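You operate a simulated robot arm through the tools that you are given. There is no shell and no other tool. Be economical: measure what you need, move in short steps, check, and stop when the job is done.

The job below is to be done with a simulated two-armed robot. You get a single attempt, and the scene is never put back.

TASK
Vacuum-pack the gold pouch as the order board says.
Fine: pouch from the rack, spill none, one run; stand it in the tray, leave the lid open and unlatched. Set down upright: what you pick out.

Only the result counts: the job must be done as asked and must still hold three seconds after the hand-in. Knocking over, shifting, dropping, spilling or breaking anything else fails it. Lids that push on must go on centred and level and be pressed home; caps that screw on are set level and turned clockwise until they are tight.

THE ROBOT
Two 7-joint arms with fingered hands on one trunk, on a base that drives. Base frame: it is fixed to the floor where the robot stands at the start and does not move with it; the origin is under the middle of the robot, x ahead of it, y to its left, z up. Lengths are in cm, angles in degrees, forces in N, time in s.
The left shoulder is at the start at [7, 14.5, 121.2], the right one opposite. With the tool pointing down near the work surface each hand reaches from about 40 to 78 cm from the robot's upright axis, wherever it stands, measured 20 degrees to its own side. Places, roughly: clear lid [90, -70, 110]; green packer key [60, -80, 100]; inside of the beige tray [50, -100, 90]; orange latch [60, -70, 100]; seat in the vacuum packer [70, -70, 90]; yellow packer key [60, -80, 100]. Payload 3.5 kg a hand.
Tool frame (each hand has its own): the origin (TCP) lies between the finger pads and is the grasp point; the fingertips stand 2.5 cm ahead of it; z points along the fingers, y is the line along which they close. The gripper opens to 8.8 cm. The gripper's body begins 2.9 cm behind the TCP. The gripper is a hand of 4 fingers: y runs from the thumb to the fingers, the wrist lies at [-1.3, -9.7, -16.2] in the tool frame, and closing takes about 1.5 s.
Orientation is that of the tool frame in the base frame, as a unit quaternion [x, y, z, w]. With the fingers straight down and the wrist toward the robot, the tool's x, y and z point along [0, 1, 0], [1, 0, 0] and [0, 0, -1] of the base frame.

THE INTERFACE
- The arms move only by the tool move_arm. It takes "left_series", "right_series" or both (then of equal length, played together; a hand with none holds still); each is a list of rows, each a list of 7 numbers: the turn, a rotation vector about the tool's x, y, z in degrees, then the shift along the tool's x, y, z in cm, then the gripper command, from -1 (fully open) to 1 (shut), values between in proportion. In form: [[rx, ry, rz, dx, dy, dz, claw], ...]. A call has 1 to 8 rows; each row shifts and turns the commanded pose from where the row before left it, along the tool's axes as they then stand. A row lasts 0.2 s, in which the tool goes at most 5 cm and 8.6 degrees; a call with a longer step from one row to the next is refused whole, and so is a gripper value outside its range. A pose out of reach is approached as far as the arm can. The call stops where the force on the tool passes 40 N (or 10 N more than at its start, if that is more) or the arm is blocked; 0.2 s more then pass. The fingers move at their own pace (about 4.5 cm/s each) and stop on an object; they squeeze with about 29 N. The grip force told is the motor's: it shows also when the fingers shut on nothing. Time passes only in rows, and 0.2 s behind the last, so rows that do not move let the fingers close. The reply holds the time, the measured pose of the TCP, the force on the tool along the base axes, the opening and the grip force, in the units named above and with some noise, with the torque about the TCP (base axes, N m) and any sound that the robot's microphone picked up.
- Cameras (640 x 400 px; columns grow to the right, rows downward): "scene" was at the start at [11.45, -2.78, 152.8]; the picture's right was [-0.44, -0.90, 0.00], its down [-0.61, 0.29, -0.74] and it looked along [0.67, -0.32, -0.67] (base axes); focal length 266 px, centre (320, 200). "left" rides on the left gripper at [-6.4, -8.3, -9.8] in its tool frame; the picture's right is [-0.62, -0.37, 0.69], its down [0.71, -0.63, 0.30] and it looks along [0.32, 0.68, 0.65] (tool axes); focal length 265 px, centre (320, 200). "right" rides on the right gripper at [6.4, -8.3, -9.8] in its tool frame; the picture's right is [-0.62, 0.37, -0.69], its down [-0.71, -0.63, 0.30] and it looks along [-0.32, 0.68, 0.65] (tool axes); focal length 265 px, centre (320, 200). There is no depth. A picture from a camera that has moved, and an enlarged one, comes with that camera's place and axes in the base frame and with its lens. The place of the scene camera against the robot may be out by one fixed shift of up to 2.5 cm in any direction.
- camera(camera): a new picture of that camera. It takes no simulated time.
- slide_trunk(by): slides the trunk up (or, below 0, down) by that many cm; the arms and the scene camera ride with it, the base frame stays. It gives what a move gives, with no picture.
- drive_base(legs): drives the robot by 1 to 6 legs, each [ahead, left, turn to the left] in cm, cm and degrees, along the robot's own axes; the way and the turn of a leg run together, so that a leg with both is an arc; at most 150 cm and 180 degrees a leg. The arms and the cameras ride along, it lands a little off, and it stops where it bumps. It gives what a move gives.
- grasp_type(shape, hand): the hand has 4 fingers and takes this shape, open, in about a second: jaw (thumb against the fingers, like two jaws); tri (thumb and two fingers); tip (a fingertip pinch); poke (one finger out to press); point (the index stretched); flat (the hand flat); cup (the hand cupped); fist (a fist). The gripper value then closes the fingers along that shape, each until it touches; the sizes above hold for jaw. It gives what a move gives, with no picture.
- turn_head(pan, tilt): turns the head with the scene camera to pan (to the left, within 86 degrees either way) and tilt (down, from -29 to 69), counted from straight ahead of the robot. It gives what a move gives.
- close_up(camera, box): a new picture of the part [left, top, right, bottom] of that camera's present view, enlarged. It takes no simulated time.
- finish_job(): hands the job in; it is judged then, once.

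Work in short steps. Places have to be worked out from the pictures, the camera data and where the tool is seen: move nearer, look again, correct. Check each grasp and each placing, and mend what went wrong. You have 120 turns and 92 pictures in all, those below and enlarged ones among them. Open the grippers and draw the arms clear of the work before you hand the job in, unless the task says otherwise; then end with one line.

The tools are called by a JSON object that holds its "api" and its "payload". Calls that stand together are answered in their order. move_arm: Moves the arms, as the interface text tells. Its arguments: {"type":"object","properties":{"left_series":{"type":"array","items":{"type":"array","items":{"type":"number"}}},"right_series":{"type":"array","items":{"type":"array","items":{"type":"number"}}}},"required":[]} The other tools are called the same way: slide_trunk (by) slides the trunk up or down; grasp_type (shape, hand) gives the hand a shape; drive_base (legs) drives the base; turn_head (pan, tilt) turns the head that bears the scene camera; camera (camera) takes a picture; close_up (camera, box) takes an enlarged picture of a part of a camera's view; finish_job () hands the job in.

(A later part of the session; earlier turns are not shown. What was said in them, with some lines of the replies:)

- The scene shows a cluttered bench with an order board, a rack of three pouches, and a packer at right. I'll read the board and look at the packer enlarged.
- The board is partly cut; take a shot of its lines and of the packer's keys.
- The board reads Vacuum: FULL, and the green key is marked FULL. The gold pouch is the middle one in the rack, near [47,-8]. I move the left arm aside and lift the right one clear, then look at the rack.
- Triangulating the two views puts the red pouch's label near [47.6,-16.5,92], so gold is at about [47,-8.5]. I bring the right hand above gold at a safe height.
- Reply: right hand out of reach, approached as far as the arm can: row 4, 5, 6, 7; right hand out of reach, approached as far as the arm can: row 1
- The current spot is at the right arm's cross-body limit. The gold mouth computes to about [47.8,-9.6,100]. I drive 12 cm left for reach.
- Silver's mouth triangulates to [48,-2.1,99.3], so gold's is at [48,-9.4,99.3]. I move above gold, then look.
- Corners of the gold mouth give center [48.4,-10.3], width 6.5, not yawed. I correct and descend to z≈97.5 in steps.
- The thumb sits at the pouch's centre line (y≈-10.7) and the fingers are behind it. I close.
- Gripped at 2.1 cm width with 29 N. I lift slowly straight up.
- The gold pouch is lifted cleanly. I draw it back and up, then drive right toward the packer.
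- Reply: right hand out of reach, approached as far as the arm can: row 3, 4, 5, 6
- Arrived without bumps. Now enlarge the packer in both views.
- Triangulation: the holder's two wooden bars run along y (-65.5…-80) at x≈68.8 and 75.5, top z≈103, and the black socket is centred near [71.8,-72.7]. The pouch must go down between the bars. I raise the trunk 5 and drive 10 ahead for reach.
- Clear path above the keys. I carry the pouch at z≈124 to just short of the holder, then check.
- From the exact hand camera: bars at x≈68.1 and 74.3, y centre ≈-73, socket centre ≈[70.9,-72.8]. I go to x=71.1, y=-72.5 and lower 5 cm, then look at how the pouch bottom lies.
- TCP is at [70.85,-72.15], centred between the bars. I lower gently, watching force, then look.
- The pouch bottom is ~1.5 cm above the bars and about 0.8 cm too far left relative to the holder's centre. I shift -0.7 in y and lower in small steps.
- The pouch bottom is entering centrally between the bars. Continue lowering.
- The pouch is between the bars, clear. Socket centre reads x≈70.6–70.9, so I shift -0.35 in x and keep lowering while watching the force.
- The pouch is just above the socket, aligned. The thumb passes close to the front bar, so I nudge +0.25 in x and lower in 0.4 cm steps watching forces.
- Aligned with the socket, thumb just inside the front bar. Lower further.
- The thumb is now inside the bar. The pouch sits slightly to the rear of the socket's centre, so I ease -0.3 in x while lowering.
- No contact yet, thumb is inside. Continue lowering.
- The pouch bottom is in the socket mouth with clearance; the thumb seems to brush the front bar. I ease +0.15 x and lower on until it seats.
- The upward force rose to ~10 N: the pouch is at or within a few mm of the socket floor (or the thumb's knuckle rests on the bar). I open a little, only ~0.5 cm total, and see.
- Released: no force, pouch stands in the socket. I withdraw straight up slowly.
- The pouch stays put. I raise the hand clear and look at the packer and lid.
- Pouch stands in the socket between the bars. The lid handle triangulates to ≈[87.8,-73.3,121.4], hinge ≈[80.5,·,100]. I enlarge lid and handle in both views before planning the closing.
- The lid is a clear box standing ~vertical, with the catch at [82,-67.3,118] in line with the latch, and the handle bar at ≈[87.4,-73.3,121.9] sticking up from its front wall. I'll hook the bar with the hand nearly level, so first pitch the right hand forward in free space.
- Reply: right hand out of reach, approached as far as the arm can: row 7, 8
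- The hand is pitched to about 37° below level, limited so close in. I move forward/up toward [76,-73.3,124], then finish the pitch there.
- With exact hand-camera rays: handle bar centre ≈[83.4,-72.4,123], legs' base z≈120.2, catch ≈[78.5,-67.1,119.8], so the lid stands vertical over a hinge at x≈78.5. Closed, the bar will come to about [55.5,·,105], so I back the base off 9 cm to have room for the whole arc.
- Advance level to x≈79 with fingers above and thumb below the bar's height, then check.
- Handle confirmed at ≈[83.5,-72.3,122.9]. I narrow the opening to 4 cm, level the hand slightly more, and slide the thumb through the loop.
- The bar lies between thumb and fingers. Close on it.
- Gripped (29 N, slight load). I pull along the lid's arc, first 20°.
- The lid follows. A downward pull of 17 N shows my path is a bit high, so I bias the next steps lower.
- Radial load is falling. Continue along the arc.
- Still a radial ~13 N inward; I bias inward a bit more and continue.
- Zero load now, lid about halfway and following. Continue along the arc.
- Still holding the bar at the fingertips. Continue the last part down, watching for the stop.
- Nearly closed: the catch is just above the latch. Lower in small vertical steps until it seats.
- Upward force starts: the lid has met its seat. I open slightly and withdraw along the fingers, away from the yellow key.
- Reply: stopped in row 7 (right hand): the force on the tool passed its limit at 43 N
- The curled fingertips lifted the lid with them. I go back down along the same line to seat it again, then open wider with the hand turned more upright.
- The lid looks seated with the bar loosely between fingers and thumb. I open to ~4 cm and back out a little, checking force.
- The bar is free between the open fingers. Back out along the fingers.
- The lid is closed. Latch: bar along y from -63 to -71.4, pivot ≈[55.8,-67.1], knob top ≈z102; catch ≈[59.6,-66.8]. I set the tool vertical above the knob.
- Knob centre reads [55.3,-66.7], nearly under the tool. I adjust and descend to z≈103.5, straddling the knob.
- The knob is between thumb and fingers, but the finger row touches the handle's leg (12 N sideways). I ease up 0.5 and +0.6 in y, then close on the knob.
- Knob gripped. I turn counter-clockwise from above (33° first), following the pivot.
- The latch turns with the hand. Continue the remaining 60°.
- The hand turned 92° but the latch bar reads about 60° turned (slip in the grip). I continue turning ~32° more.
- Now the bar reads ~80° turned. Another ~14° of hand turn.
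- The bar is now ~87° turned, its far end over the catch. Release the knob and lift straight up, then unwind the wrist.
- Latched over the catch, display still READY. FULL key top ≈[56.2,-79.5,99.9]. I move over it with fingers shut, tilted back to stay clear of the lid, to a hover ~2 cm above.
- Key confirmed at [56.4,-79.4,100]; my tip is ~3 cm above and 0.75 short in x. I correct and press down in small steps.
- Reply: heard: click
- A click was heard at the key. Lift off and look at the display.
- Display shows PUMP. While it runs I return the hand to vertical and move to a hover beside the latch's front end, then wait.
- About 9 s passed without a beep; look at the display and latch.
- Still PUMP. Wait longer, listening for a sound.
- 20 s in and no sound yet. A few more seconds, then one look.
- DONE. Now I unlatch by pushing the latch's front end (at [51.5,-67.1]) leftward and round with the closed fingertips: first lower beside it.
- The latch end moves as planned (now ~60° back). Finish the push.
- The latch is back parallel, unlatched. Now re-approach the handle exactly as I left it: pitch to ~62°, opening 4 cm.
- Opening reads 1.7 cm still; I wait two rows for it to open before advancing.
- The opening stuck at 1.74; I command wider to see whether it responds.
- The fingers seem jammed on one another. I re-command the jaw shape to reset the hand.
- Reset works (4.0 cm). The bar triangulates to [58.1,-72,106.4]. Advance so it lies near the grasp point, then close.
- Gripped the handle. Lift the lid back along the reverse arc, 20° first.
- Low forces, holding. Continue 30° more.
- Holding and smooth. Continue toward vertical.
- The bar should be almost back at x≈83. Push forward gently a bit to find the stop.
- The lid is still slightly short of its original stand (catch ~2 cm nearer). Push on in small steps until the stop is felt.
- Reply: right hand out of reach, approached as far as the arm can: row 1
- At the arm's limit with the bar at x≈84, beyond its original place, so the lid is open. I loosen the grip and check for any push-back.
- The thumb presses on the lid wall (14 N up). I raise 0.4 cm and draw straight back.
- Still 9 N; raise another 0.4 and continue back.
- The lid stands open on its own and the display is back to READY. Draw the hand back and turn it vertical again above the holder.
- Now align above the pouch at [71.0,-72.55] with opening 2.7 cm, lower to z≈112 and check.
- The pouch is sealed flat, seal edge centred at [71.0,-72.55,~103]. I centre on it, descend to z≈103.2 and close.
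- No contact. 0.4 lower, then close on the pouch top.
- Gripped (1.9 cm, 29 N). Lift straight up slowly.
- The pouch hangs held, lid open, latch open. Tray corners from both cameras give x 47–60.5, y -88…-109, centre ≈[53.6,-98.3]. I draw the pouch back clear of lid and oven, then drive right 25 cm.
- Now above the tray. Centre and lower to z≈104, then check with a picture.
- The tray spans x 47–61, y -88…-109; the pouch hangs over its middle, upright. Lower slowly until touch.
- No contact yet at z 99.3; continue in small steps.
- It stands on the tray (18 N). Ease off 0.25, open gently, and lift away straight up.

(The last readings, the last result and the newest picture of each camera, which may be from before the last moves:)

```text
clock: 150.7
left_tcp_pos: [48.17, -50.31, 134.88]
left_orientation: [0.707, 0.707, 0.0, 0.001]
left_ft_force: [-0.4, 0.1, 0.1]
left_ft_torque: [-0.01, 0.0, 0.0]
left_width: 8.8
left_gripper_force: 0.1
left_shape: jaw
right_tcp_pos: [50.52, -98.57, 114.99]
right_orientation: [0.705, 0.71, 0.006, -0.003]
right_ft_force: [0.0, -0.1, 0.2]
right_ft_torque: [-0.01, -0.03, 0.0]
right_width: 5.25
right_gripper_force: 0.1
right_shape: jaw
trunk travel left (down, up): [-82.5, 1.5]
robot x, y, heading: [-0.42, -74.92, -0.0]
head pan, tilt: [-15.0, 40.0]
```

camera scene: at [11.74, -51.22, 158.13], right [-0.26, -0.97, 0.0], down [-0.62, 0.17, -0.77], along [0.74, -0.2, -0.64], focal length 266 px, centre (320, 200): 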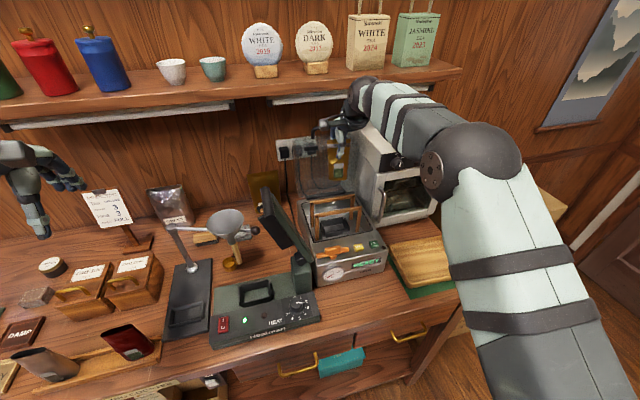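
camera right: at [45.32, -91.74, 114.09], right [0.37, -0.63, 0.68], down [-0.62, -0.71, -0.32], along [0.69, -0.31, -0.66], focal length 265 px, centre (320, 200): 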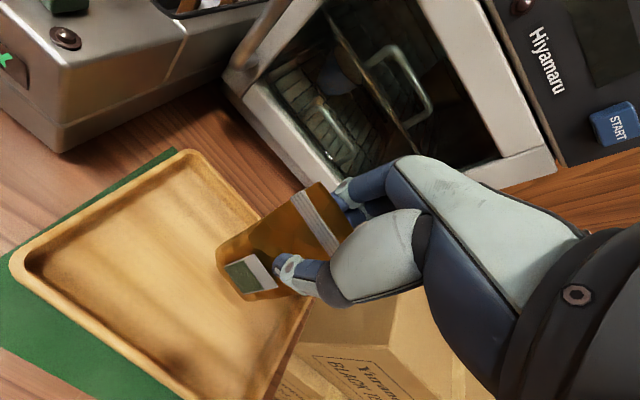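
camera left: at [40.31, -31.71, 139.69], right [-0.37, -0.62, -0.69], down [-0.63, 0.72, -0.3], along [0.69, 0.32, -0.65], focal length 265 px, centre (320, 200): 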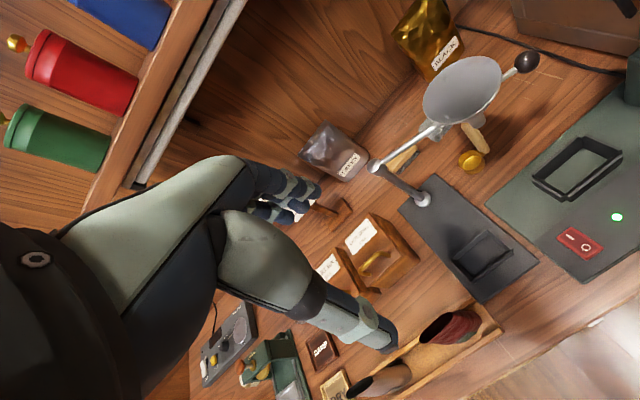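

Free. I draw the right hand further back, up and aside, then use the last picture to verify everything.

{"api": "move_arm", "payload": {"right_series": [[0, 0, 0, -2, -2, -3, -0.2], [0, 0, 0, -3, -2, -2, -0.2], [0, 0, 0, -4, -1, -1, -0.2], [0, 0, 0, -4, 0, 0, -0.2], [0, 0, 0, 0, 0, 0, -1]]}}

{"api": "camera", "payload": {"camera": "scene"}}

```text
clock: 151.9
left_tcp_pos: [48.09, -50.33, 134.82]
left_orientation: [0.706, 0.708, -0.001, -0.001]
left_ft_force: [-0.3, 0.6, 0.1]
left_ft_torque: [0.03, 0.01, -0.01]
left_width: 8.72
left_gripper_force: 0.1
left_shape: jaw
right_tcp_pos: [45.76, -111.56, 120.82]
right_orientation: [0.705, 0.71, 0.006, -0.004]
right_ft_force: [-0.7, 1.0, 0.3]
right_ft_torque: [0.02, -0.01, -0.02]
right_width: 8.67
right_gripper_force: 0.0
right_shape: jaw
trunk travel left (down, up): [-82.5, 1.5]
robot x, y, heading: [-0.47, -75.46, 0.1]
head pan, tilt: [-15.0, 40.0]
```

```text
0 pictures are left
camera scene: at [11.59, -76.46, 158.15], right [-0.26, -0.97, 0.0], down [-0.62, 0.17, -0.77], along [0.74, -0.2, -0.64], focal length 266 px, centre (320, 200)
```

scene: 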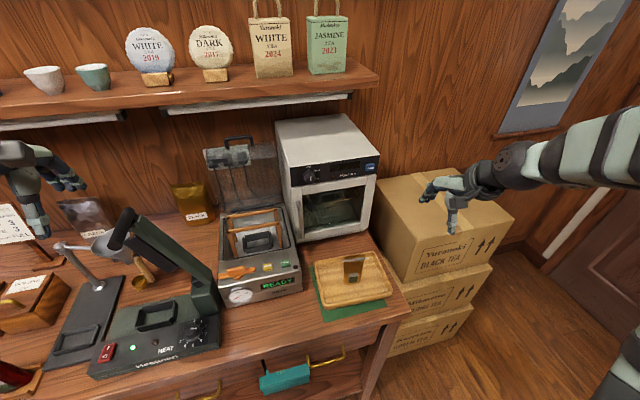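

The last picture shows the pouch standing upright in the tray, the lid open, the latch turned back and the display at READY. Both hands are open and clear, so I hand in.

{"api": "finish_job", "payload": {}}

```text
The job is handed in.
```

The gold pouch was vacuum-packed in one run on FULL, as the order board says, and stands upright in the tray; the packer lid is open and unlatched, and no spill showed in the pictures.
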